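You operate a simulated robot arm through the tools that you are given. There is no shell and no other tool. Be economical: measure what you need, move in short steps, check, and stop when the job is done.

Carry out the task below with a simulated robot arm. There is one attempt and no reset: what you move stays moved.

TASK
Blow the oily ring dry and put it in the shallow blue bin.
Fine: nozzle back in its cup and air off before the ring is moved; the other two rings, the beaker and the other valves stay.

It is judged by the outcome, as a careful person would: the job done as asked, and still so three seconds after it is handed in. It fails if anything else is knocked over, pushed out of place, dropped, spilled or broken.

THE ROBOT
A 6-joint arm with a two-finger parallel gripper, fixed in place. Base frame: the origin is at the foot of the arm, x ahead of it, y to its left, z up; the work surface is at about z = 0.7. Units: m, degrees, N and s.
With the tool pointing down near the work surface it reaches from about 0.24 to 0.66 m from the base axis. Its first joint turns from -66.0 to 66.0 degrees. Payload 2.9 kg.
The TCP is the grasp point between the finger pads, 0.03 m short of the fingertips. In the tool frame z runs along the fingers and y along their closing line. The gripper opens to 0.11 m. The fingers are 0.02 m wide and 0.01 m thick; the gripper's body (0.048 by 0.112 m) begins 0.055 m behind the TCP.
Orientation is told as [roll, pitch, yaw] about the base's x, y, z axes, in that order, counted from this pose: with the fingers straight down and closing along the base's y, the tool's x points along the base's -x, its y along +y and its z along -z.

THE INTERFACE
- The arm moves only by the tool send_rows. Its argument "increments" is a list of rows, each a list of 3 entries, a list of its own where there are three numbers: the shift along the base's x, y, z in units of 20 mm (1.0 is 20 mm), then the turn, a rotation vector about the base's x, y, z in units of 8 degrees (1.0 is 8 degrees), then the finger opening in mm, from 0 to 110. In form: [[[x, y, z], [ax, ay, az], gripper], ...]. A call has 1 to 20 rows; each row shifts and turns the commanded pose from where the row before left it. A call with a number of a shift or a turn outside -1 to 1 is refused whole. A row lasts 0.2 s, in which the tool goes at most 0.05 m and 8.6 degrees; a call with a longer step from one row to the next is refused whole, and so is a gripper value outside its range. Where a pose cannot be reached the arm comes as near as it can. A force on the tool above 50 N (or 10 N above the force at the start of the call, whichever is more), or a blocked arm, ends the call early, and 0.2 s more pass. The fingers move at their own pace (about 0.108 m/s each) and stop on an object; they squeeze with about 32 N. The grip force told is the motor's: it shows also when the fingers shut on nothing. Time passes only in rows, and 0.2 s behind the last, so rows that do not move let the fingers close. It gives the time, the measured TCP pose, the force on the tool (base axes), the opening and the grip force at its end, in the units of the frame above (readings bear some noise), with the torque about the TCP (base axes, N m) and any sound that the robot's microphone picked up, and new pictures: "show" is both (left out), scene, wrist or none.
- Cameras (640 x 400 px; columns grow to the right, rows downward): "scene" is fixed at [0.0843, 0.4454, 1.3816]; the picture's right is [-0.63, -0.77, 0.00], its down [-0.45, 0.37, -0.81] and it looks along [0.63, -0.51, -0.58] (base axes); focal length 373 px, centre (320, 200). "wrist" rides on the gripper at [0.072, 0.017, -0.103] in the tool frame; the picture's right is [-0.23, 0.97, 0.00], its down [-0.76, -0.18, -0.62] and it looks along [-0.61, -0.14, 0.78] (tool axes); focal length 222 px, centre (320, 200). There is no depth. A picture from a camera that has moved, and an enlarged one, comes with that camera's place and axes in the base frame and with its lens.
- inspect(camera, box): a new picture of the part [left, top, right, bottom] of that camera's present view, enlarged. No time passes.
- sign_off(): hands the job in; it is judged then, once.

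Work in short steps. Places have to be worked out from the pictures, the camera data and where the tool is seen: move nearer, look again, correct. Check each grasp and each placing, and mend what went wrong. You have 120 turns and 200 pictures in all, those below and enlarged ones among them. Open the gripper and draw the arm clear of the work before you hand the job in, unless the task says otherwise; then end with one line.

The tools are called after "Emit:" as name(argument=value, ...) on one line, values as JSON. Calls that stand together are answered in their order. send_rows: Moves the arm, as the interface text tells. Its arguments: {"type":"object","properties":{"increments":{"type":"array","items":{"type":"array"}},"show":{"type":"string","enum":["both","scene","wrist","none"]}},"required":["increments"]} The other tools are called the same way: inspect (camera, box) takes an enlarged picture of a part of a camera's view; sign_off () hands the job in.

At the start:

```text
clock: 0.0
tool_pos: [0.4433, -0.1992, 1.0558]
ee_rot: [0.0, 0.0, -0.1]
force: [0.4, 0.5, 0.1]
ft_torque: [-0.03, 0.02, 0.0]
gripper_width: 0.1101
grasp_force: 0.0
```

scene: 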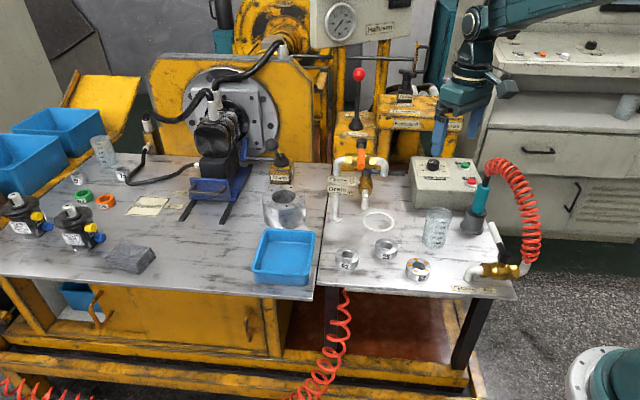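
wrist: 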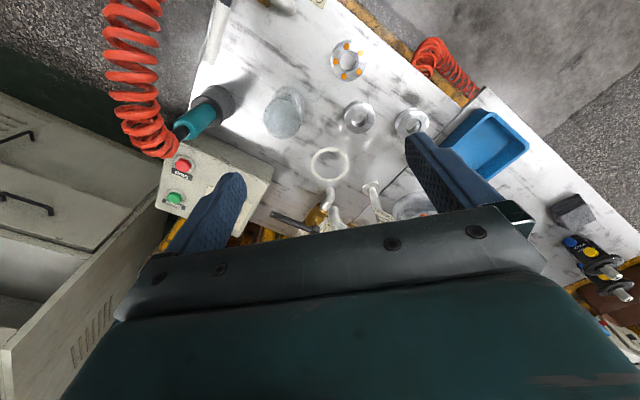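

I'll look closer at the right-hand table: the rings, the nozzle in its cup, and the valves.

Emit:
inspect(camera="scene", box=[320, 220, 480, 320])

Emit:
inspect(camera="scene", box=[400, 140, 560, 300])

Emit:
inspect(camera="scene", box=[320, 60, 480, 220])

Emit:
inspect(camera="wrist", box=[100, 0, 440, 230])

```text
4.00 times, centred on (400, 270) of scene
camera zoom: at [0.0843, 0.4454, 1.3816], right [-0.63, -0.77, 0.0], down [-0.45, 0.37, -0.81], along [0.63, -0.51, -0.58], focal length 1490 px, centre (0, -80)
```

zoom: 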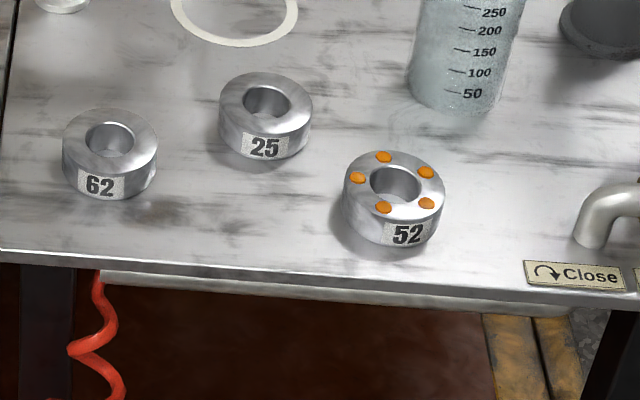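

```text
2.50 times, centred on (480, 220) of scene
camera zoom: at [0.0843, 0.4454, 1.3816], right [-0.63, -0.77, 0.0], down [-0.45, 0.37, -0.81], along [0.63, -0.51, -0.58], focal length 932 px, centre (-80, 150)
```

zoom: 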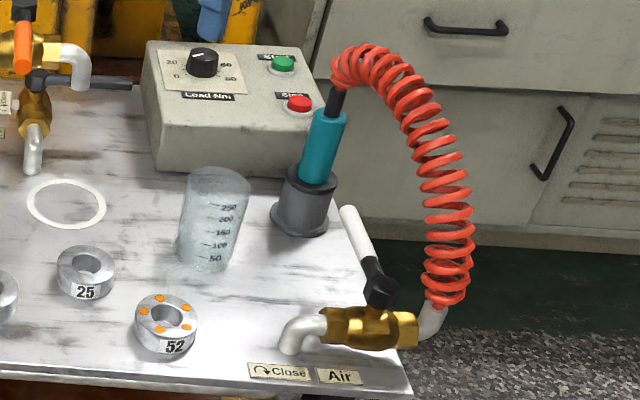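

```text
2.50 times, centred on (400, 140) of scene
camera zoom: at [0.0843, 0.4454, 1.3816], right [-0.63, -0.77, 0.0], down [-0.45, 0.37, -0.81], along [0.63, -0.51, -0.58], focal length 932 px, centre (120, 350)
```

zoom: 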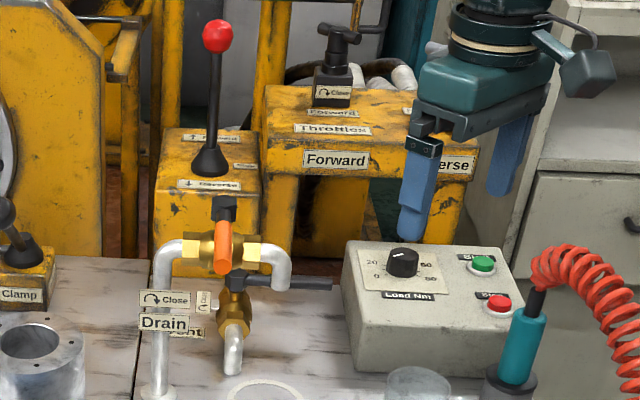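

```text
1.74 times, centred on (270, 115) of wrist
camera zoom: at [0.3712, -0.1827, 1.1596], right [0.23, 0.97, 0.0], down [0.76, -0.18, 0.62], along [0.61, -0.14, -0.78], focal length 386 px, centre (407, 348)
```

zoom: 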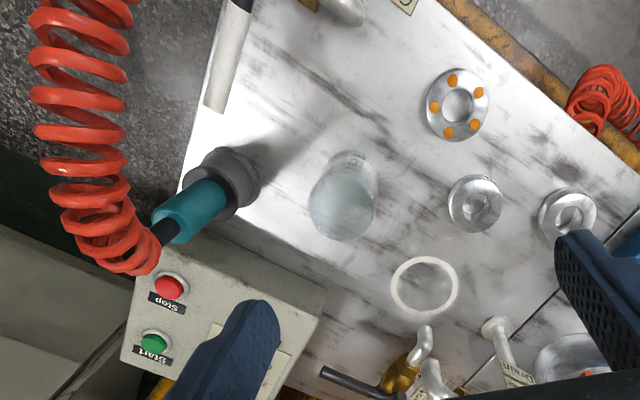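

The oily ring is no. 52, with the orange drops, at about (0.43, -0.14). The air valve's white handle stands crosswise to its pipe, so it is closed: pivot about (0.30, -0.28), tip about (0.38, -0.35, 0.785). "Close" is clockwise. I'll move above the handle and line up with it for a closer look.

Emit:
send_rows(increments=[[[-0.54, -0.8, -0.6], [0, 0, -0.67], 60], [[-0.54, -0.8, -0.6], [0, 0, -0.67], 60], [[-0.54, -0.8, -0.6], [0, 0, -0.67], 60], [[-0.54, -0.8, -0.6], [0, 0, -0.67], 60], [[-0.54, -0.8, -0.6], [0, 0, -0.67], 60], [[-0.54, -0.8, -0.6], [0, 0, -0.67], 60], [[-0.54, -0.8, -0.6], [0, 0, -0.67], 60], [[-0.54, -0.8, -0.6], [0, 0, -0.67], 60]])

```text
clock: 1.8
tool_pos: [0.3567, -0.3271, 0.9596]
ee_rot: [0.1, 0.0, -43.0]
force: [0.3, -0.6, -0.3]
ft_torque: [0.0, 0.0, -0.02]
gripper_width: 0.0598
grasp_force: 0.0
camera wrist: at [0.3158, -0.2661, 1.0629], right [0.83, 0.56, 0.0], down [0.44, -0.65, 0.62], along [0.35, -0.52, -0.78], focal length 222 px, centre (320, 200)
```

scene: 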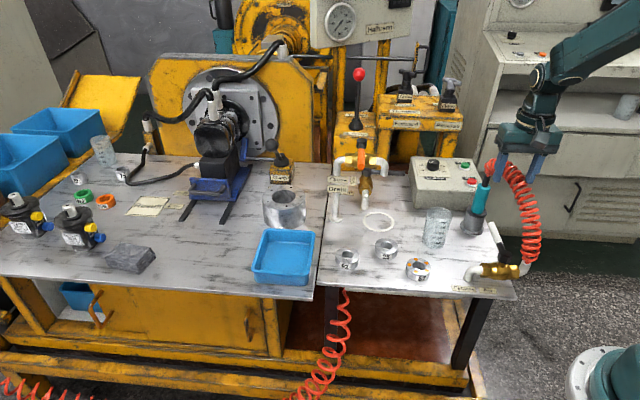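
wrist: 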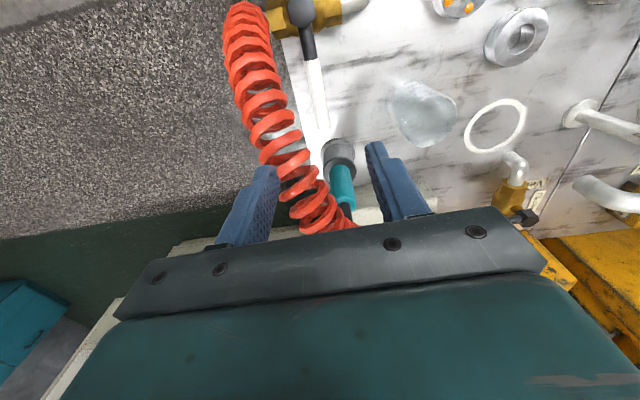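

The hose arches beside the handle at a height of about 0.87–0.9, so I need to come in leaning over the table. I'll zoom in to pin down the handle and hose.

Emit:
inspect(camera="wrist", box=[220, 0, 420, 240])

Emit:
inspect(camera="scene", box=[440, 140, 560, 300])

```text
1.67 times, centred on (320, 120) of wrist
camera zoom: at [0.3158, -0.2661, 1.0629], right [0.83, 0.56, 0.0], down [0.44, -0.65, 0.62], along [0.35, -0.52, -0.78], focal length 370 px, centre (320, 333)
```

zoom: 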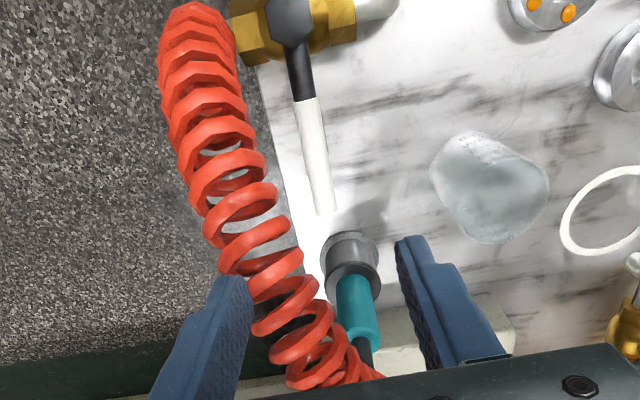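

```text
2.50 times, centred on (500, 220) of scene
camera zoom: at [0.0843, 0.4454, 1.3816], right [-0.63, -0.77, 0.0], down [-0.45, 0.37, -0.81], along [0.63, -0.51, -0.58], focal length 932 px, centre (-130, 150)
```

zoom: 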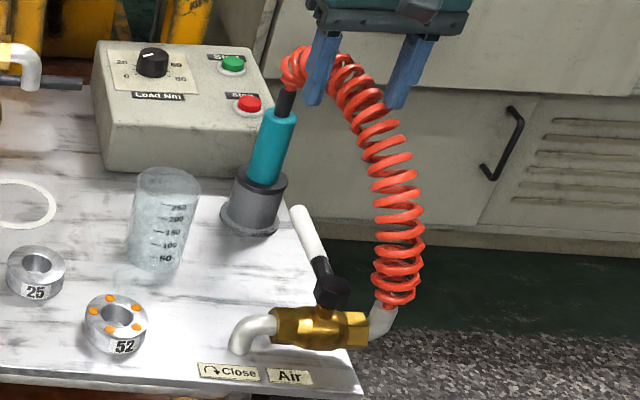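

The handle runs from pivot (0.296, -0.270) to tip (0.383, -0.357) at z≈0.773. I'll pre-position above and over the table with the tool leaning 28° away from the hose, then come in along the tool axis.

Emit:
send_rows(increments=[[[0.5, 0.55, 0], [-0.4125, 0.4125, -0.03], 50], [[0.5, 0.55, 0], [-0.4125, 0.4125, -0.03], 50], [[0.5, 0.55, -0.8], [-0.4125, 0.4125, -0.03], 50], [[0.45, 0.55, -1], [-0.4125, 0.4125, -0.03], 50], [[0, 0, -1], [-0.4125, 0.4125, -0.03], 50], [[0, 0, -1], [-0.4125, 0.4125, -0.03], 50]])

```text
clock: 3.2
tool_pos: [0.3962, -0.2827, 0.8834]
ee_rot: [-28.1, 0.6, -44.5]
force: [0.0, 0.2, 0.4]
ft_torque: [-0.02, -0.04, -0.02]
gripper_width: 0.0502
grasp_force: 0.0
camera wrist: at [0.3903, -0.1876, 0.9678], right [0.76, 0.46, -0.46], down [0.64, -0.44, 0.63], along [0.08, -0.77, -0.63], focal length 222 px, centre (320, 200)
```

scene: 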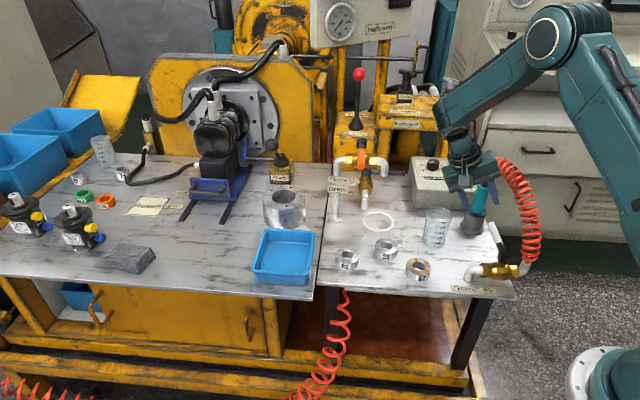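
wrist: 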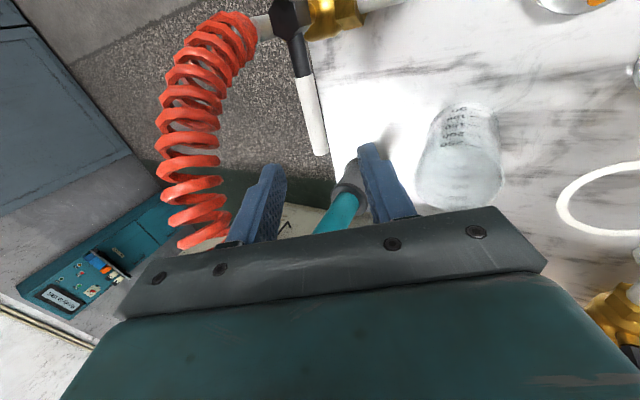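

The tool is clear of the hose and leaning as planned. I'll go in along its axis, most of the way first.

Emit:
send_rows(increments=[[[-0.335, -0.335, -0.93], [0, 0, 0], 50], [[-0.335, -0.335, -0.93], [0, 0, 0], 50], [[-0.335, -0.335, -0.93], [0, 0, 0], 50], [[-0.335, -0.335, -0.93], [0, 0, 0], 50]])

Emit:
inspect(camera="scene", box=[440, 150, 560, 300])

```text
clock: 4.2
tool_pos: [0.37, -0.3096, 0.8091]
ee_rot: [-28.0, 0.6, -44.5]
force: [0.2, 0.4, -0.9]
ft_torque: [0.03, 0.0, -0.01]
gripper_width: 0.05
grasp_force: 0.0
camera wrist: at [0.3632, -0.2141, 0.8939], right [0.76, 0.46, -0.46], down [0.64, -0.44, 0.63], along [0.08, -0.77, -0.63], focal length 222 px, centre (320, 200)
```

scene: 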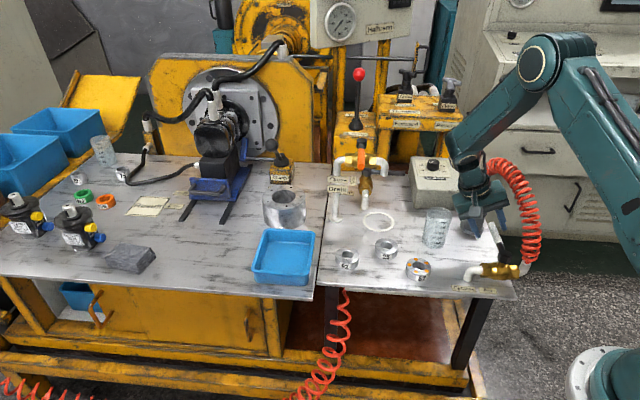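
wrist: 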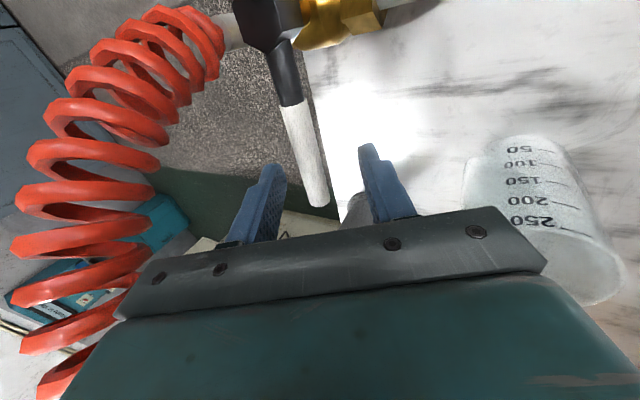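

```text
2.67 times, centred on (500, 225) of scene
camera zoom: at [0.0843, 0.4454, 1.3816], right [-0.63, -0.77, 0.0], down [-0.45, 0.37, -0.81], along [0.63, -0.51, -0.58], focal length 994 px, centre (-160, 133)
```

zoom: 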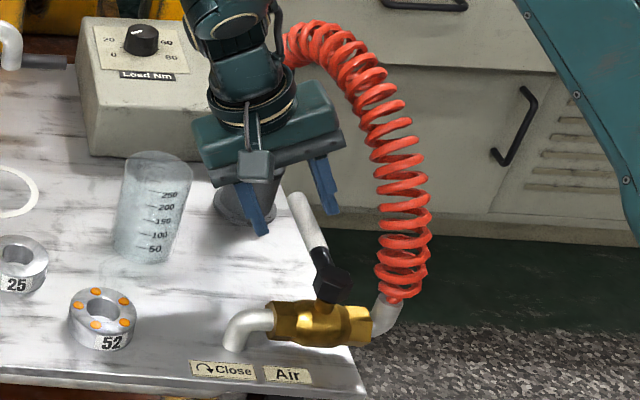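

The handle lies centred between the fingers and nothing is touching. I'll go the last 4 cm.

Emit:
send_rows(increments=[[[-0.41, -0.41, -0.9], [0, 0, 0], 50], [[-0.41, -0.41, -0.9], [0, 0, 0], 50]])

Emit:
inspect(camera="scene", box=[440, 150, 560, 300])

```text
clock: 4.8
tool_pos: [0.3538, -0.3262, 0.773]
ee_rot: [-28.1, 0.7, -44.4]
force: [-0.4, 1.1, 0.7]
ft_torque: [-0.02, -0.03, 0.0]
gripper_width: 0.0502
grasp_force: 0.1
camera wrist: at [0.3473, -0.2314, 0.8578], right [0.76, 0.46, -0.46], down [0.64, -0.44, 0.62], along [0.08, -0.77, -0.63], focal length 222 px, centre (320, 200)
```

scene: 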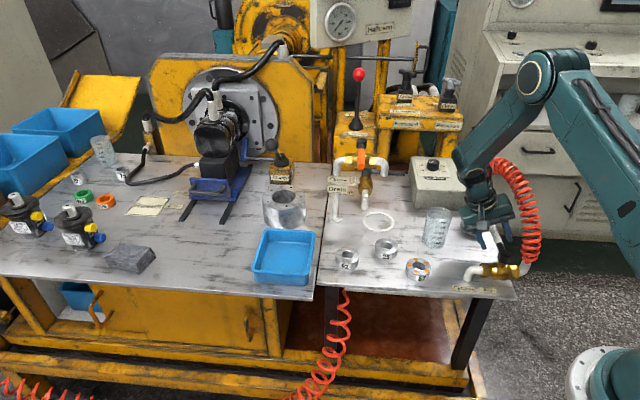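
wrist: 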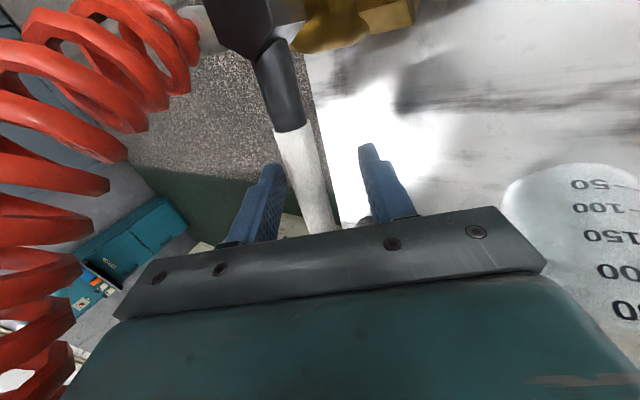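

```text
2.67 times, centred on (500, 225) of scene
camera zoom: at [0.0843, 0.4454, 1.3816], right [-0.63, -0.77, 0.0], down [-0.45, 0.37, -0.81], along [0.63, -0.51, -0.58], focal length 994 px, centre (-160, 133)
```

zoom: 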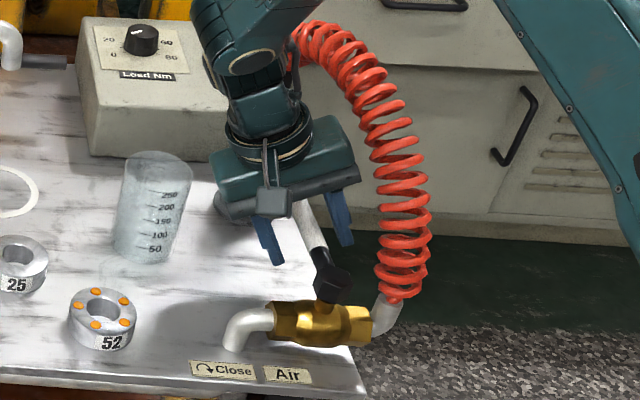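

The handle is between the fingers. I'll start opening it (anticlockwise) along the arc about the pivot, and straighten the tool as it leaves the hose.

Emit:
send_rows(increments=[[[0, 0, 0], [0, 0, 0], 36], [[0.255, 0.29, 0.12], [0.52, -0.468, 0.6875], 36], [[0.225, 0.315, 0.12], [0.566, -0.41, 0.6875], 36], [[0.2, 0.33, 0.12], [0.6, -0.36, 0.6875], 36], [[0.16, 0.35, 0.12], [0.634, -0.296, 0.6875], 36], [[0.13, 0.365, 0.12], [0.658, -0.239, 0.6875], 36]])

Emit:
inspect(camera="scene", box=[440, 150, 560, 300])

```text
clock: 6.2
tool_pos: [0.3718, -0.2933, 0.7873]
ee_rot: [0.1, 0.5, -16.6]
force: [-0.8, -1.4, -0.6]
ft_torque: [0.04, 0.03, -0.01]
gripper_width: 0.0372
grasp_force: 0.7
camera wrist: at [0.3087, -0.2572, 0.8898], right [0.5, 0.87, 0.0], down [0.68, -0.39, 0.62], along [0.53, -0.31, -0.79], focal length 222 px, centre (320, 200)
```

scene: 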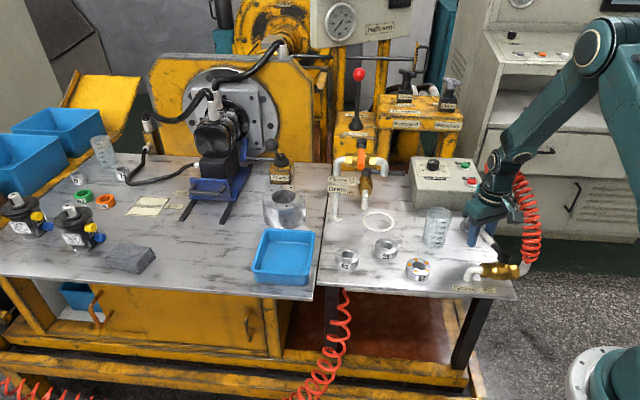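
wrist: 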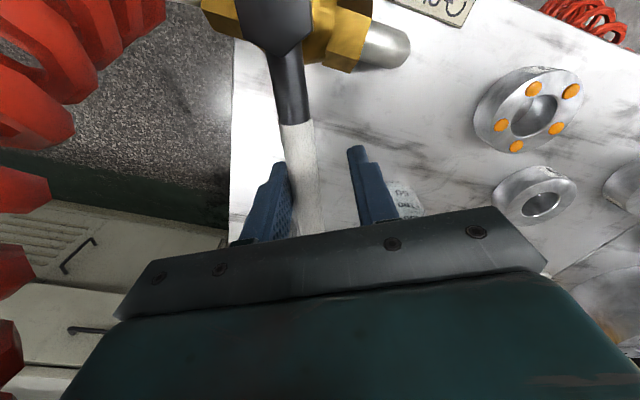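

```text
2.67 times, centred on (500, 225) of scene
camera zoom: at [0.0843, 0.4453, 1.3816], right [-0.63, -0.77, 0.0], down [-0.45, 0.37, -0.81], along [0.63, -0.51, -0.58], focal length 994 px, centre (-160, 133)
```

zoom: 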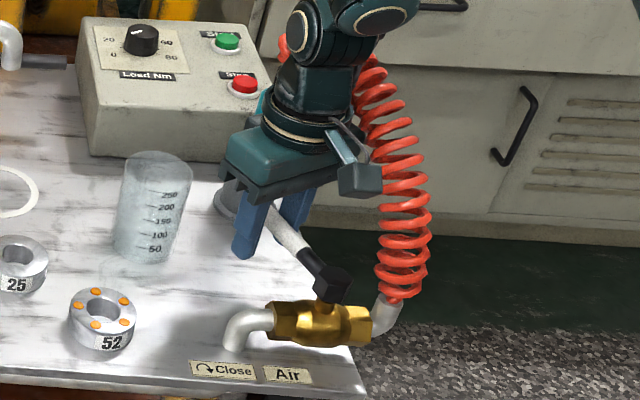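

The handle is following the fingers. I'll continue the arc.

Emit:
send_rows(increments=[[[0.155, 0.5, 0], [0, 0, 0.9375], 36], [[0.05, 0.52, 0], [0, 0, 0.9375], 36], [[-0.015, 0.52, 0], [0, 0, 0.9375], 36], [[-0.08, 0.52, 0], [0, 0, 0.9375], 36], [[-0.15, 0.5, 0], [0, 0, 0.9375], 36], [[-0.215, 0.475, 0], [0, 0, 0.9375], 36], [[-0.275, 0.445, 0], [0, 0, 0.9375], 36], [[-0.33, 0.41, 0], [0, 0, 0.9375], 36]])

Emit:
inspect(camera="scene", box=[400, 150, 560, 300])

```text
clock: 8.0
tool_pos: [0.3556, -0.2153, 0.7863]
ee_rot: [0.0, 0.4, 43.5]
force: [2.9, -1.2, 0.7]
ft_torque: [0.0, -0.02, 0.01]
gripper_width: 0.0371
grasp_force: 1.2
camera wrist: at [0.2918, -0.2527, 0.8903], right [-0.51, 0.86, 0.0], down [0.68, 0.4, 0.62], along [0.53, 0.31, -0.79], focal length 222 px, centre (320, 200)
```

scene: 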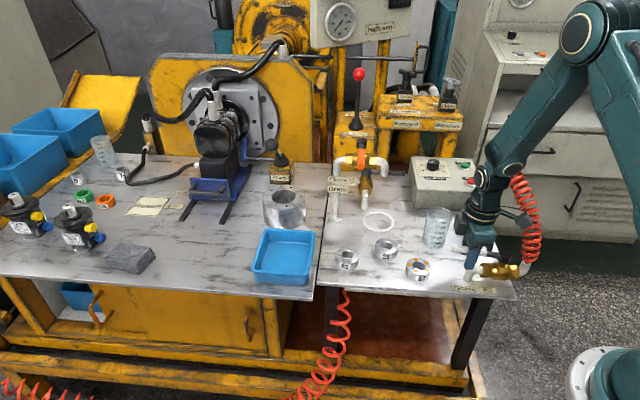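
wrist: 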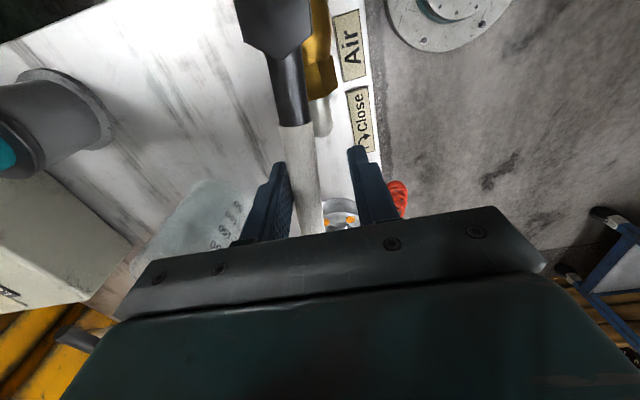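

```text
2.67 times, centred on (480, 225) of scene
camera zoom: at [0.0843, 0.4453, 1.3816], right [-0.63, -0.77, 0.0], down [-0.45, 0.37, -0.81], along [0.63, -0.51, -0.58], focal length 994 px, centre (-107, 133)
```

zoom: 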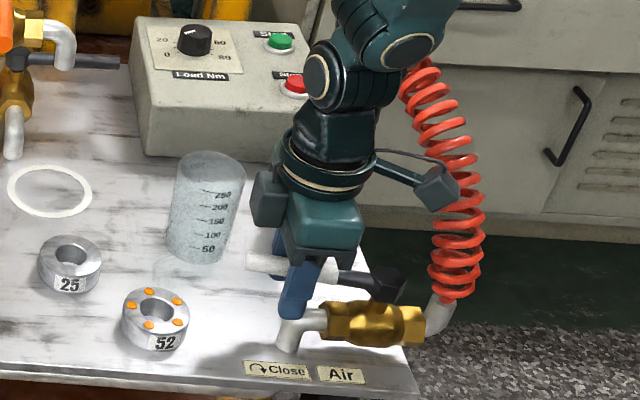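

There is no air sound yet and the handle is not quite in line with the pipe. I'll push on gently.

Emit:
send_rows(increments=[[[-0.35, 0.345, 0], [0, 0, 0.875], 36], [[-0.2, 0.15, 0], [0, 0, 0.44], 36], [[-0.2, 0.15, 0], [0, 0, 0.44], 36]])

Emit:
inspect(camera="scene", box=[400, 150, 560, 300])

```text
clock: 8.8
tool_pos: [0.3426, -0.2047, 0.7869]
ee_rot: [-0.5, 0.8, 57.2]
force: [10.4, -19.8, -6.3]
ft_torque: [-0.02, 0.06, -0.44]
gripper_width: 0.0457
grasp_force: 9.7
camera wrist: at [0.2881, -0.2558, 0.8904], right [-0.7, 0.72, -0.01], down [0.56, 0.55, 0.61], along [0.45, 0.42, -0.79], focal length 222 px, centre (320, 200)
```

scene: 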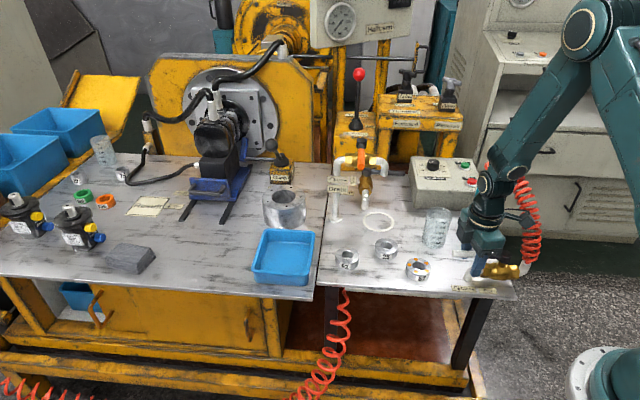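
wrist: 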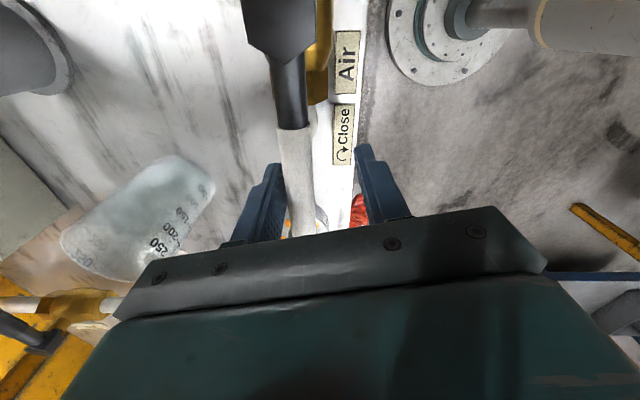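

```text
2.67 times, centred on (480, 225) of scene
camera zoom: at [0.0846, 0.4449, 1.3817], right [-0.63, -0.77, 0.0], down [-0.45, 0.37, -0.81], along [0.63, -0.51, -0.58], focal length 994 px, centre (-107, 133)
```

zoom: 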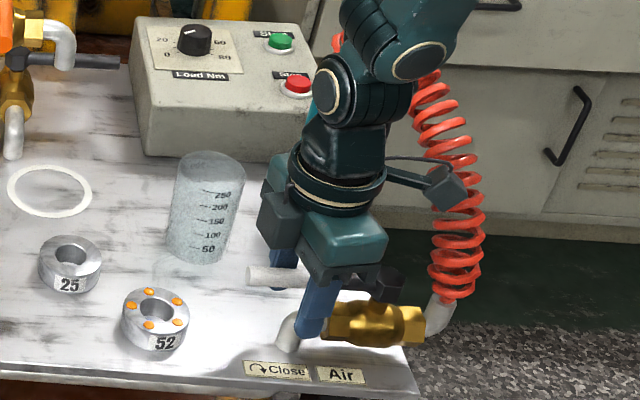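

There is 22 N of resistance with the handle at about 45°, in line with the pipe, so it is at its stop. I'll ease back a little and check for any sound.

Emit:
send_rows(increments=[[[0.25, -0.25, 0], [0, 0, -0.8], 40], [[0.15, -0.15, 0], [0, 0, -0.4], 40], [[0, 0, 0], [0, 0, 0], 40]])

Emit:
inspect(camera="wrist", box=[200, 0, 440, 240])

```text
clock: 9.6
tool_pos: [0.3476, -0.2099, 0.7853]
ee_rot: [0.1, 0.5, 47.6]
force: [-0.5, 0.1, 0.4]
ft_torque: [0.0, 0.01, 0.0]
gripper_width: 0.0399
grasp_force: 0.0
camera wrist: at [0.2869, -0.2519, 0.8895], right [-0.57, 0.82, 0.0], down [0.65, 0.45, 0.62], along [0.51, 0.35, -0.79], focal length 222 px, centre (320, 200)
```

scene: 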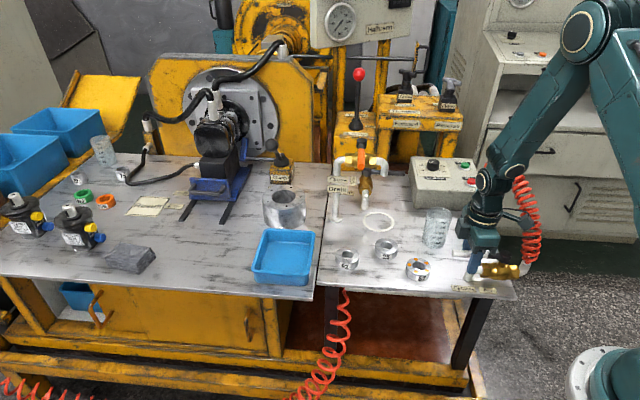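
wrist: 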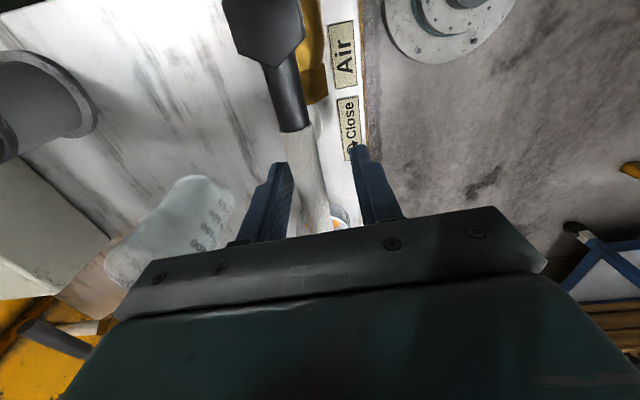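

```text
1.67 times, centred on (320, 120) of wrist
camera zoom: at [0.2869, -0.2519, 0.8895], right [-0.57, 0.82, 0.0], down [0.65, 0.45, 0.62], along [0.51, 0.35, -0.79], focal length 370 px, centre (320, 333)
```

zoom: 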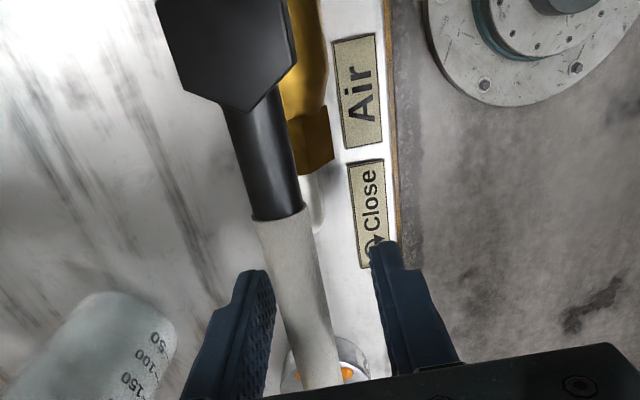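

The handle is at 45°, parallel to the pipe: fully open. Next I'll lift off and turn the tool to yaw -70° for an inclined side approach to the nozzle, coming from the table side and away from hose and beaker.

Emit:
send_rows(increments=[[[0, 0, 1], [0, 0, 0], 40], [[0, 0, 1], [0, 0, 0], 40], [[0, 0, 1], [0, 0, -0.975], 50], [[0, 0, 1], [0, 0, -0.975], 60], [[0, 0, 1], [0, 0, -0.975], 60], [[0, 0, 1], [0, 0, -0.975], 60], [[0, 0, 1], [0, 0, -0.975], 60], [[0, 0, 1], [0, 0, -0.975], 60], [[0, 0, 0.5], [0, 0, -0.975], 60], [[0, 0, 0], [0, 0, -0.975], 60], [[0, 0, 0], [0, 0, -0.975], 60], [[0, 0, 0], [0, 0, -0.975], 60], [[0, 0, 0], [0, 0, -0.975], 60], [[0, 0, 0], [0, 0, -0.975], 60], [[0, 0, 0], [0, 0, -0.975], 60], [[0, 0, 0], [0, 0, -0.975], 60], [[0, 0, 0], [0, 0, -0.975], 60]])

Emit:
inspect(camera="scene", box=[400, 150, 560, 300])

```text
clock: 13.2
tool_pos: [0.3477, -0.2105, 0.9559]
ee_rot: [0.1, 0.5, -69.3]
force: [-0.8, -0.1, -0.8]
ft_torque: [0.01, -0.01, -0.02]
gripper_width: 0.0599
grasp_force: 0.1
camera wrist: at [0.3391, -0.1384, 1.0598], right [0.99, 0.13, 0.0], down [0.1, -0.78, 0.62], along [0.08, -0.61, -0.79], focal length 222 px, centre (320, 200)
```

scene: 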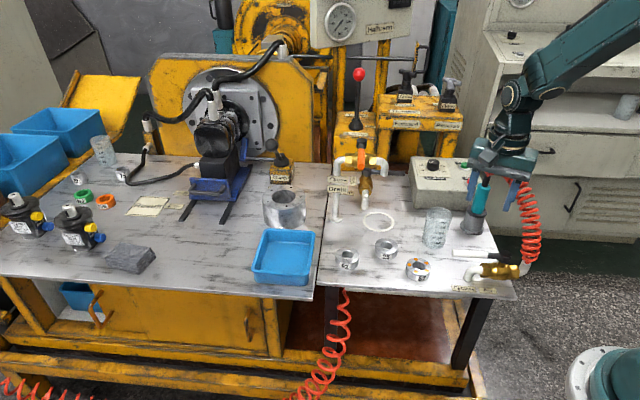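
wrist: 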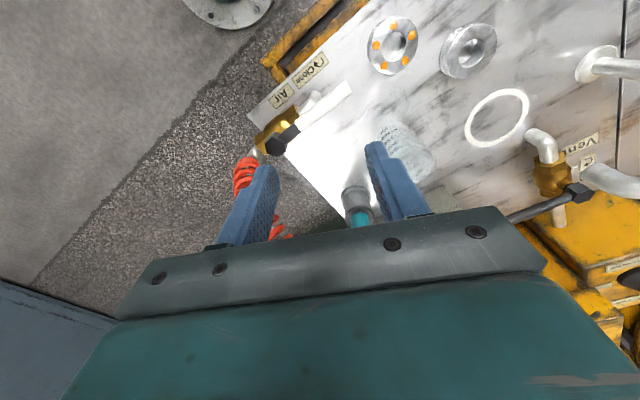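

```text
2.67 times, centred on (480, 225) of scene
camera zoom: at [0.0843, 0.4454, 1.3816], right [-0.63, -0.77, 0.0], down [-0.45, 0.37, -0.81], along [0.63, -0.51, -0.58], focal length 994 px, centre (-107, 133)
```

zoom: 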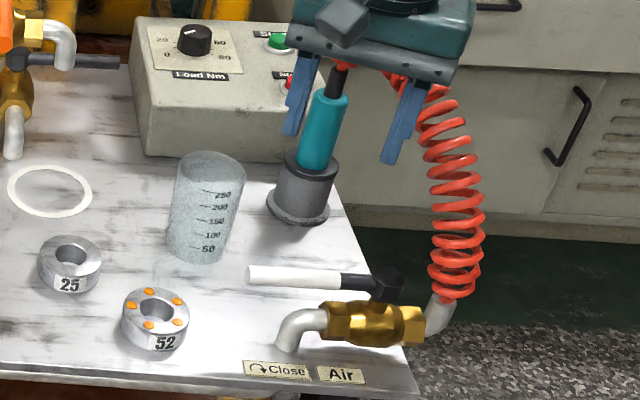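

The valve handle is now clearly in line with the pipe. I'll tilt the tool 45° toward the nozzle and move nearer for a look.

Emit:
send_rows(increments=[[[0.4, -0.5, 0], [-0.88, -0.32, 0], 70], [[0.4, -0.5, 0], [-0.88, -0.32, 0], 70], [[0.4, -0.5, 0], [-0.88, -0.32, 0], 70], [[0.4, -0.5, 0], [-0.88, -0.32, 0], 70], [[0.4, -0.5, 0], [-0.88, -0.32, 0], 70], [[0.4, -0.5, 0], [-0.88, -0.32, 0], 70]])

Emit:
inspect(camera="wrist", box=[160, 60, 480, 260])

Emit:
inspect(camera="scene", box=[400, 140, 560, 290])

```text
clock: 14.6
tool_pos: [0.3963, -0.2712, 0.9553]
ee_rot: [-0.7, -44.6, -68.8]
force: [0.0, -1.1, -0.8]
ft_torque: [-0.03, -0.02, -0.03]
gripper_width: 0.0699
grasp_force: 0.1
camera wrist: at [0.3692, -0.1488, 0.9792], right [0.97, 0.19, 0.15], down [-0.12, -0.16, 0.98], along [0.21, -0.97, -0.13], focal length 222 px, centre (320, 200)
```

scene: 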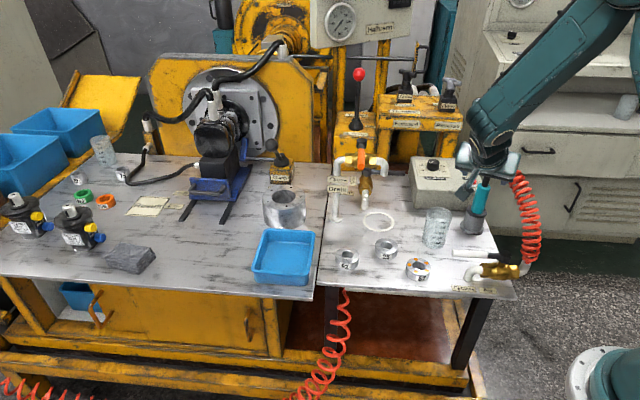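
wrist: 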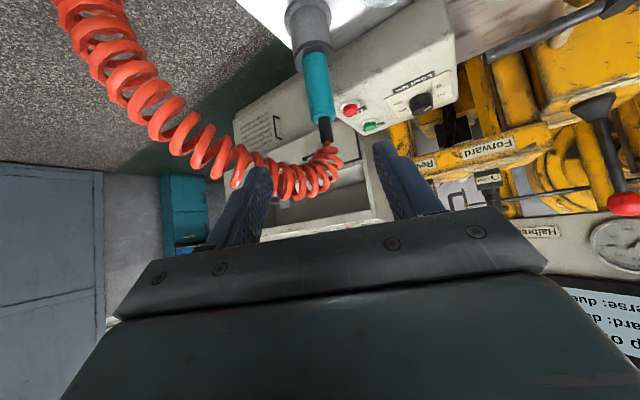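

```text
2.00 times, centred on (320, 160) of wrist
camera zoom: at [0.3692, -0.1488, 0.9792], right [0.97, 0.19, 0.15], down [-0.12, -0.16, 0.98], along [0.21, -0.97, -0.13], focal length 444 px, centre (320, 280)
```

zoom: 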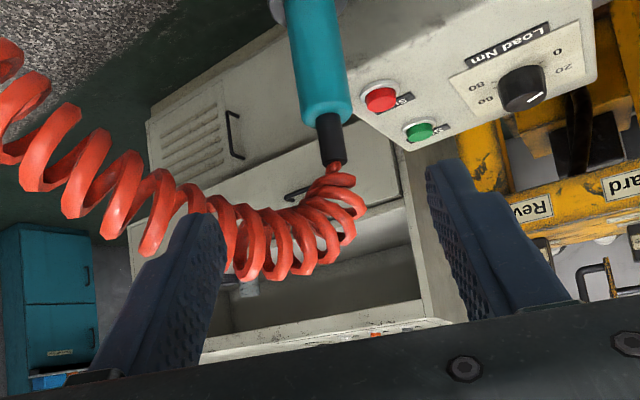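

```text
2.67 times, centred on (480, 215) of scene
camera zoom: at [0.0843, 0.4454, 1.3816], right [-0.63, -0.77, 0.0], down [-0.45, 0.37, -0.81], along [0.63, -0.51, -0.58], focal length 994 px, centre (-107, 160)
```

zoom: 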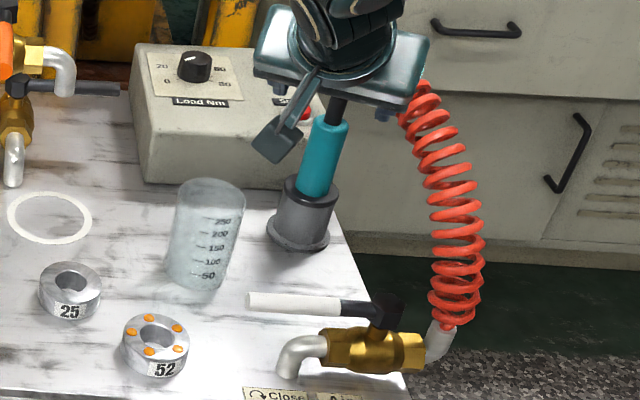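

From both views the nozzle stands upright at about (0.444, -0.396): teal grip from z 0.765 to 0.845, hose starting at about 0.87. I'll go to a pre-grasp point 10 cm back along the tool axis.

Emit:
send_rows(increments=[[[0.28, -0.74, -0.9], [0, 0, 0], 64], [[0.28, -0.74, -0.9], [0, 0, 0], 64], [[0.28, -0.74, -0.9], [0, 0, 0], 64], [[0.28, -0.74, -0.9], [0, 0, 0], 64]])

Emit:
inspect(camera="scene", box=[400, 140, 560, 290])

```text
clock: 15.6
tool_pos: [0.418, -0.3294, 0.8846]
ee_rot: [-0.8, -44.5, -68.9]
force: [0.2, 0.3, 0.2]
ft_torque: [0.0, 0.01, -0.01]
gripper_width: 0.064
grasp_force: 0.1
camera wrist: at [0.3912, -0.2085, 0.9063], right [0.97, 0.19, 0.15], down [-0.12, -0.16, 0.98], along [0.21, -0.97, -0.13], focal length 222 px, centre (320, 200)
```

scene: 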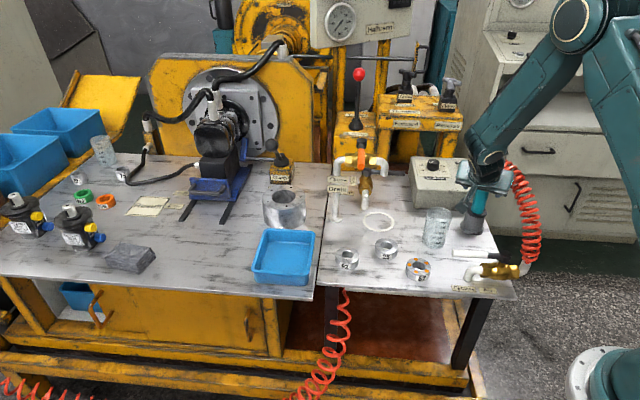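
wrist: 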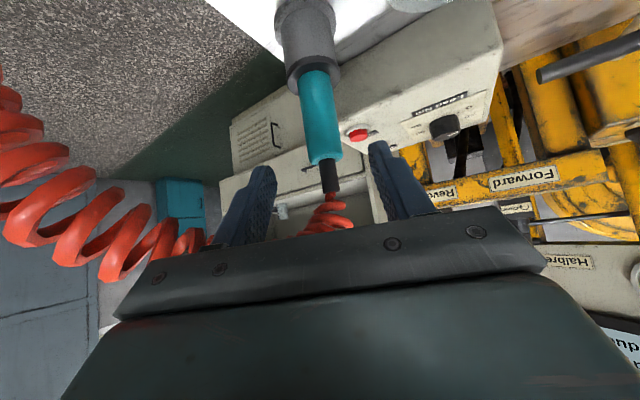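

```text
2.67 times, centred on (480, 215) of scene
camera zoom: at [0.0843, 0.4454, 1.3816], right [-0.63, -0.77, 0.0], down [-0.45, 0.37, -0.81], along [0.63, -0.51, -0.58], focal length 994 px, centre (-107, 160)
```

zoom: 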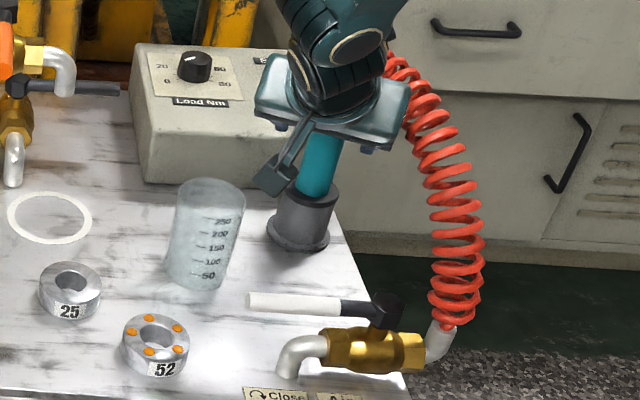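

The prediction matches the picture within about 3 px. I'll advance along the axis to the grip point without closing yet.

Emit:
send_rows(increments=[[[0.31, -0.82, -0.9], [0, 0, 0], 64], [[0.31, -0.82, -0.9], [0, 0, 0], 64], [[0.31, -0.82, -0.9], [0, 0, 0], 64], [[0.31, -0.82, -0.9], [0, 0, 0], 64]])

Emit:
inspect(camera="scene", box=[400, 140, 560, 290])

```text
clock: 16.6
tool_pos: [0.4424, -0.3975, 0.8119]
ee_rot: [-0.7, -44.4, -68.9]
force: [0.3, -0.2, -0.5]
ft_torque: [0.02, 0.0, -0.01]
gripper_width: 0.064
grasp_force: 0.1
camera wrist: at [0.4158, -0.2748, 0.8347], right [0.97, 0.19, 0.15], down [-0.12, -0.16, 0.98], along [0.21, -0.97, -0.13], focal length 222 px, centre (320, 200)
```

scene: 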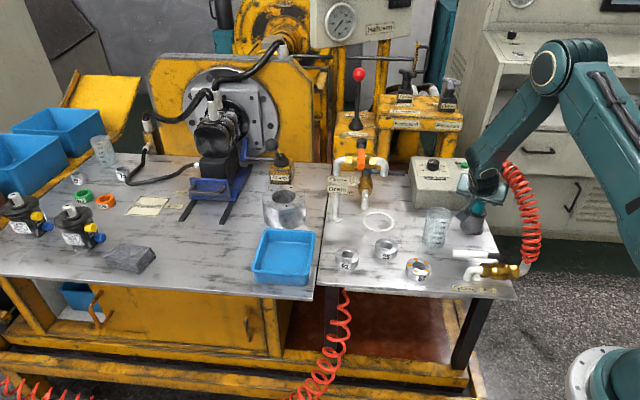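
wrist: 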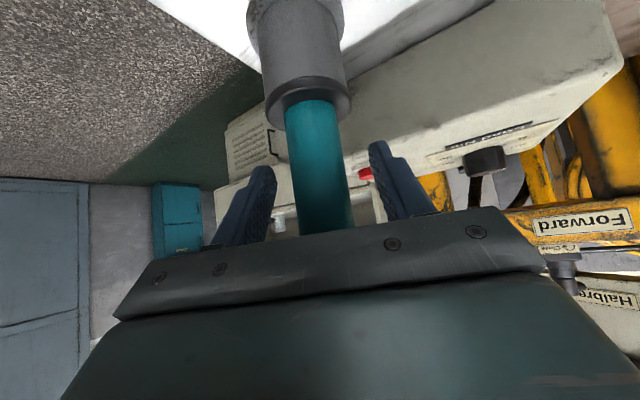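

```text
2.67 times, centred on (480, 215) of scene
camera zoom: at [0.0843, 0.4454, 1.3816], right [-0.63, -0.77, 0.0], down [-0.45, 0.37, -0.81], along [0.63, -0.51, -0.58], focal length 994 px, centre (-107, 160)
```

zoom: 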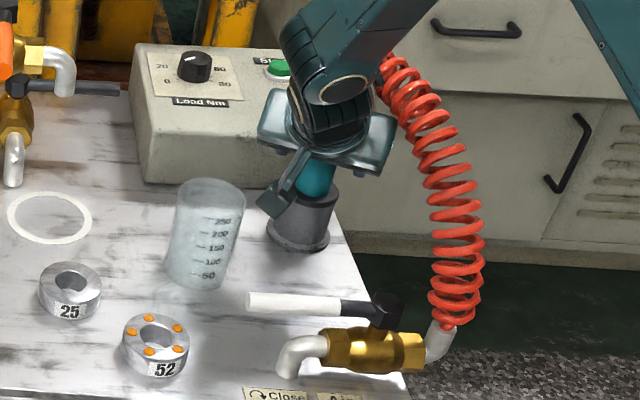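

The teal grip is centred between the fingers. I'll close on it.

Emit:
send_rows(increments=[[[0, 0, 0], [0, 0, 0], 45], [[0, 0, 0], [0, 0, 0], 30], [[0, 0, 0], [0, 0, 0], 15], [[0, 0, 0], [0, 0, 0], 10]], show="wrist")

```text
clock: 17.6
tool_pos: [0.4443, -0.3967, 0.8123]
ee_rot: [-0.8, -44.5, -68.9]
force: [-0.1, 0.1, -0.1]
ft_torque: [0.01, -0.05, 0.04]
gripper_width: 0.0318
grasp_force: 31.7
camera wrist: at [0.4158, -0.2745, 0.8348], right [0.97, 0.19, 0.15], down [-0.12, -0.16, 0.98], along [0.21, -0.97, -0.13], focal length 222 px, centre (320, 200)
```

wrist: 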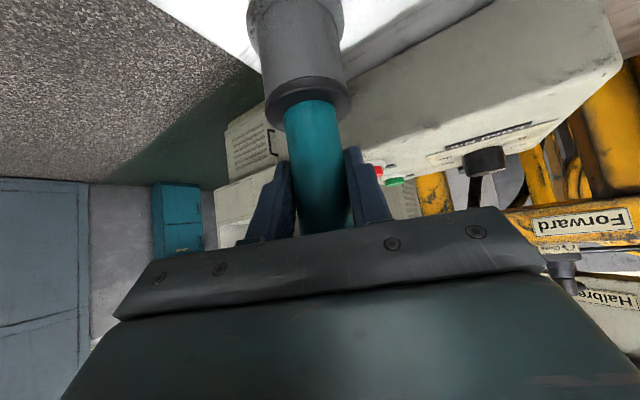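

The grip is good at 31.8 mm. I'll lift straight up 10 cm. The pose to return to is (0.444, -0.397, 0.812).

Emit:
send_rows(increments=[[[0, 0, 0.5], [0, 0, 0], 10], [[0, 0, 1], [0, 0, 0], 10], [[0, 0, 1], [0, 0, 0], 10], [[0, 0, 1], [0, 0, 0], 10], [[0, 0, 1], [0, 0, 0], 10], [[0, 0, 1], [0, 0, 0], 10]])

Emit:
inspect(camera="scene", box=[400, 100, 560, 290])

```text
clock: 19.0
tool_pos: [0.4426, -0.3951, 0.9223]
ee_rot: [-0.8, -44.3, -69.0]
force: [0.5, 0.1, -1.0]
ft_torque: [-0.01, 0.02, -0.02]
gripper_width: 0.0318
grasp_force: 32.5
camera wrist: at [0.416, -0.2729, 0.9449], right [0.97, 0.19, 0.15], down [-0.12, -0.16, 0.98], along [0.21, -0.97, -0.13], focal length 222 px, centre (320, 200)
```

scene: 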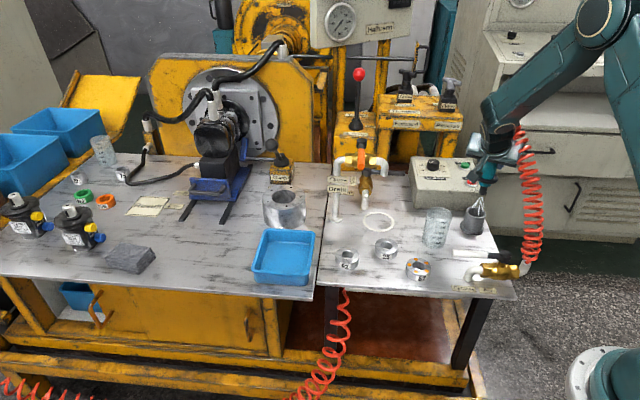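
wrist: 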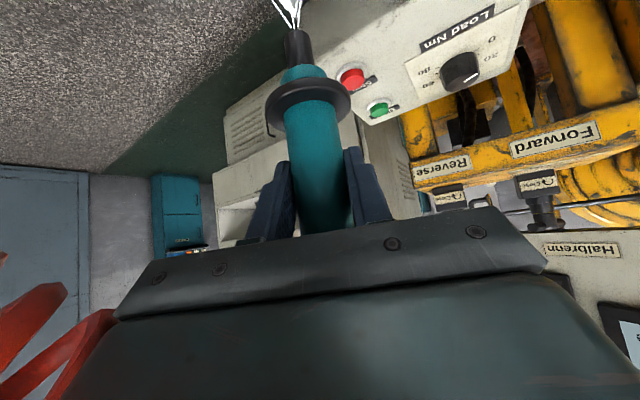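

```text
2.11 times, centred on (480, 195) of scene
camera zoom: at [0.0843, 0.4453, 1.3816], right [-0.63, -0.77, 0.0], down [-0.45, 0.37, -0.81], along [0.63, -0.51, -0.58], focal length 784 px, centre (-17, 210)
```

zoom: 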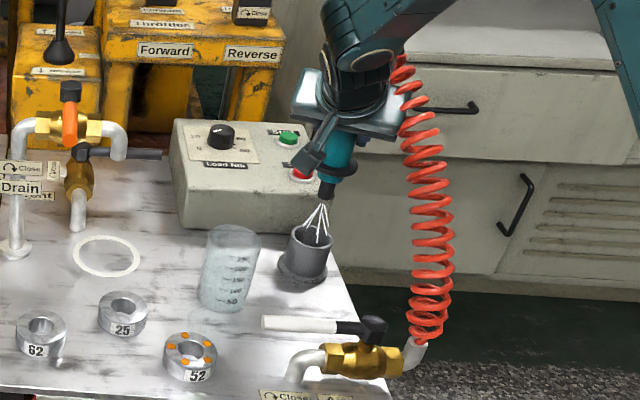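

The air is on: jets are visible, and the nozzle tip is about 0.10 m below the TCP. I'll carry it high around the beaker to above ring 52 at about (0.430, -0.142).

Emit:
send_rows(increments=[[[0, 0, 1], [0, 0, 0], 10], [[0, 0, 1], [0, 0, 0], 10], [[-0.44, 0.96, 0], [0, 0, 0], 10], [[-0.44, 0.96, 0], [0, 0, 0], 10], [[-0.44, 0.96, 0], [0, 0, 0], 10], [[-0.44, 0.96, 0], [0, 0, 0], 10], [[-0.44, 0.96, 0], [0, 0, 0], 10], [[-0.44, 0.96, 0], [0, 0, 0], 10], [[0.286, 0.98, 0], [0, 0, 0], 10], [[0.286, 0.98, 0], [0, 0, 0], 10], [[0.286, 0.98, 0], [0, 0, 0], 10], [[0.286, 0.98, 0], [0, 0, 0], 10], [[0.286, 0.98, 0], [0, 0, 0], 10], [[0.286, 0.98, 0], [0, 0, 0], 10], [[0.286, 0.98, 0], [0, 0, 0], 10]])

Emit:
inspect(camera="scene", box=[340, 140, 500, 300])

```text
clock: 22.2
tool_pos: [0.4317, -0.1431, 0.9609]
ee_rot: [-0.8, -44.4, -69.0]
force: [0.2, 0.5, -0.5]
ft_torque: [0.03, 0.02, -0.03]
gripper_width: 0.0315
grasp_force: 31.9
camera wrist: at [0.4035, -0.0209, 0.9845], right [0.97, 0.19, 0.15], down [-0.12, -0.16, 0.98], along [0.21, -0.97, -0.13], focal length 222 px, centre (320, 200)
```

scene: 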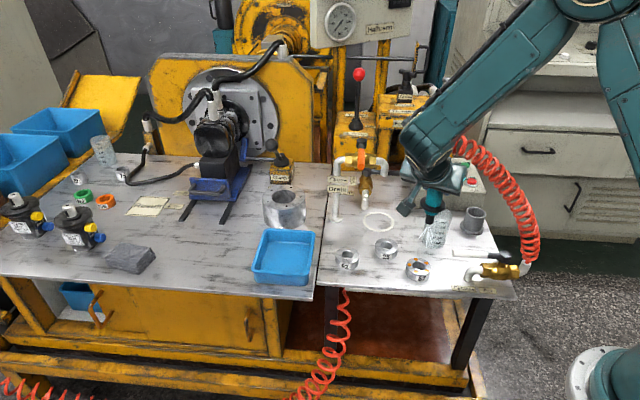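
wrist: 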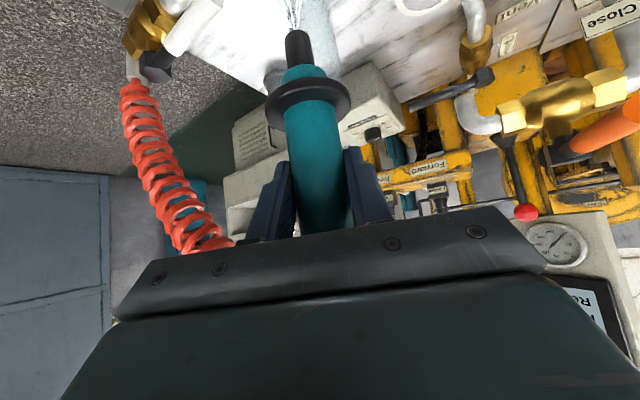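

```text
2.50 times, centred on (420, 220) of scene
camera zoom: at [0.0843, 0.4454, 1.3816], right [-0.63, -0.77, 0.0], down [-0.45, 0.37, -0.81], along [0.63, -0.51, -0.58], focal length 932 px, centre (70, 150)
```

zoom: 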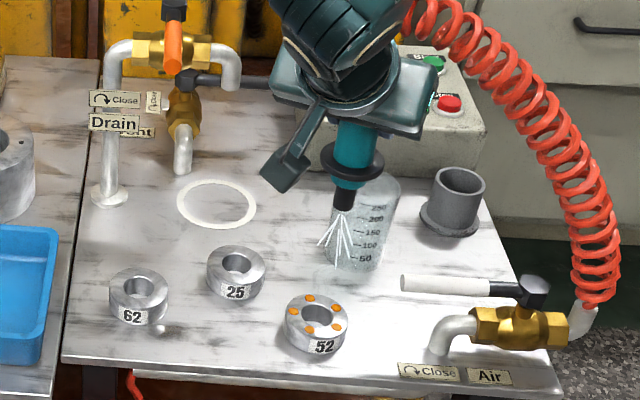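

The nozzle is right above ring 52, since the projected axis lands on the ring's centre. I'll descend 9 cm so that the jet plays on the ring.

Emit:
send_rows(increments=[[[0, 0, -1], [0, 0, 0], 10], [[0, 0, -1], [0, 0, 0], 10], [[0, 0, -1], [0, 0, 0], 10], [[0, 0, -1], [0, 0, 0], 10], [[0, 0, -0.5], [0, 0, 0], 10], [[0, 0, 0], [0, 0, 0], 10], [[0, 0, 0], [0, 0, 0], 10], [[0, 0, 0], [0, 0, 0], 10]])

Emit:
inspect(camera="scene", box=[340, 140, 500, 300])

```text
clock: 24.0
tool_pos: [0.4304, -0.1437, 0.8706]
ee_rot: [-0.8, -44.4, -68.9]
force: [-0.4, 0.8, -1.6]
ft_torque: [0.03, 0.0, -0.02]
gripper_width: 0.0314
grasp_force: 31.8
camera wrist: at [0.4038, -0.0214, 0.8948], right [0.97, 0.19, 0.15], down [-0.12, -0.16, 0.98], along [0.21, -0.97, -0.13], focal length 222 px, centre (320, 200)
```

scene: 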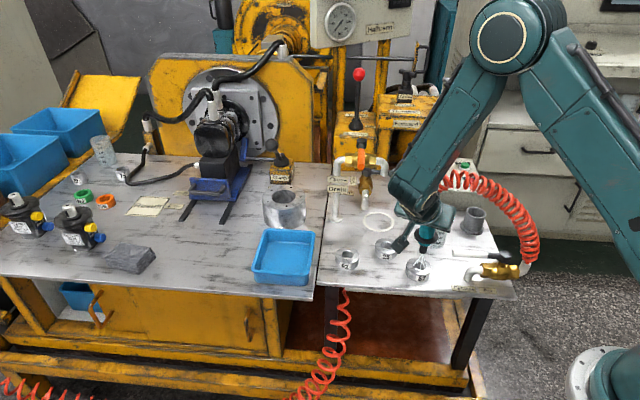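
wrist: 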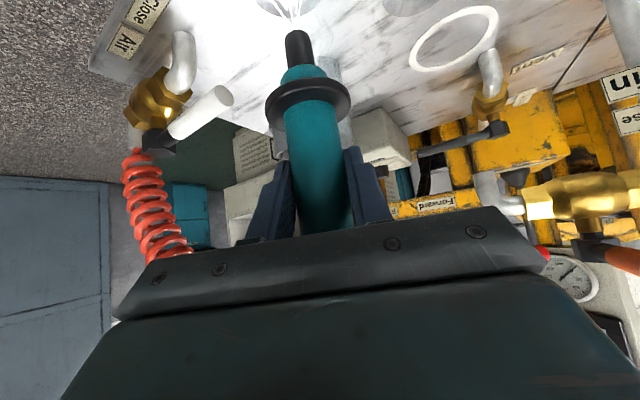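

```text
2.50 times, centred on (420, 220) of scene
camera zoom: at [0.0843, 0.4454, 1.3816], right [-0.63, -0.77, 0.0], down [-0.45, 0.37, -0.81], along [0.63, -0.51, -0.58], focal length 932 px, centre (70, 150)
```

zoom: 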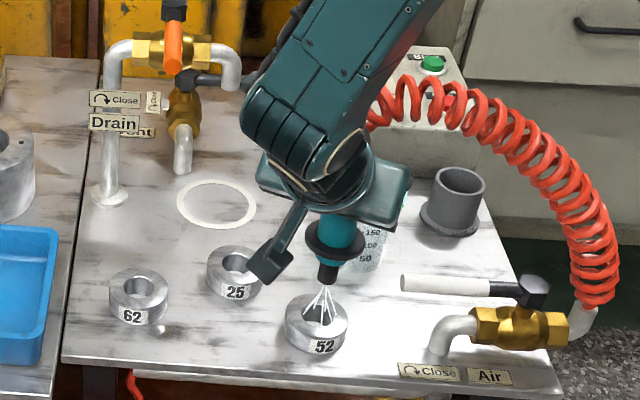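

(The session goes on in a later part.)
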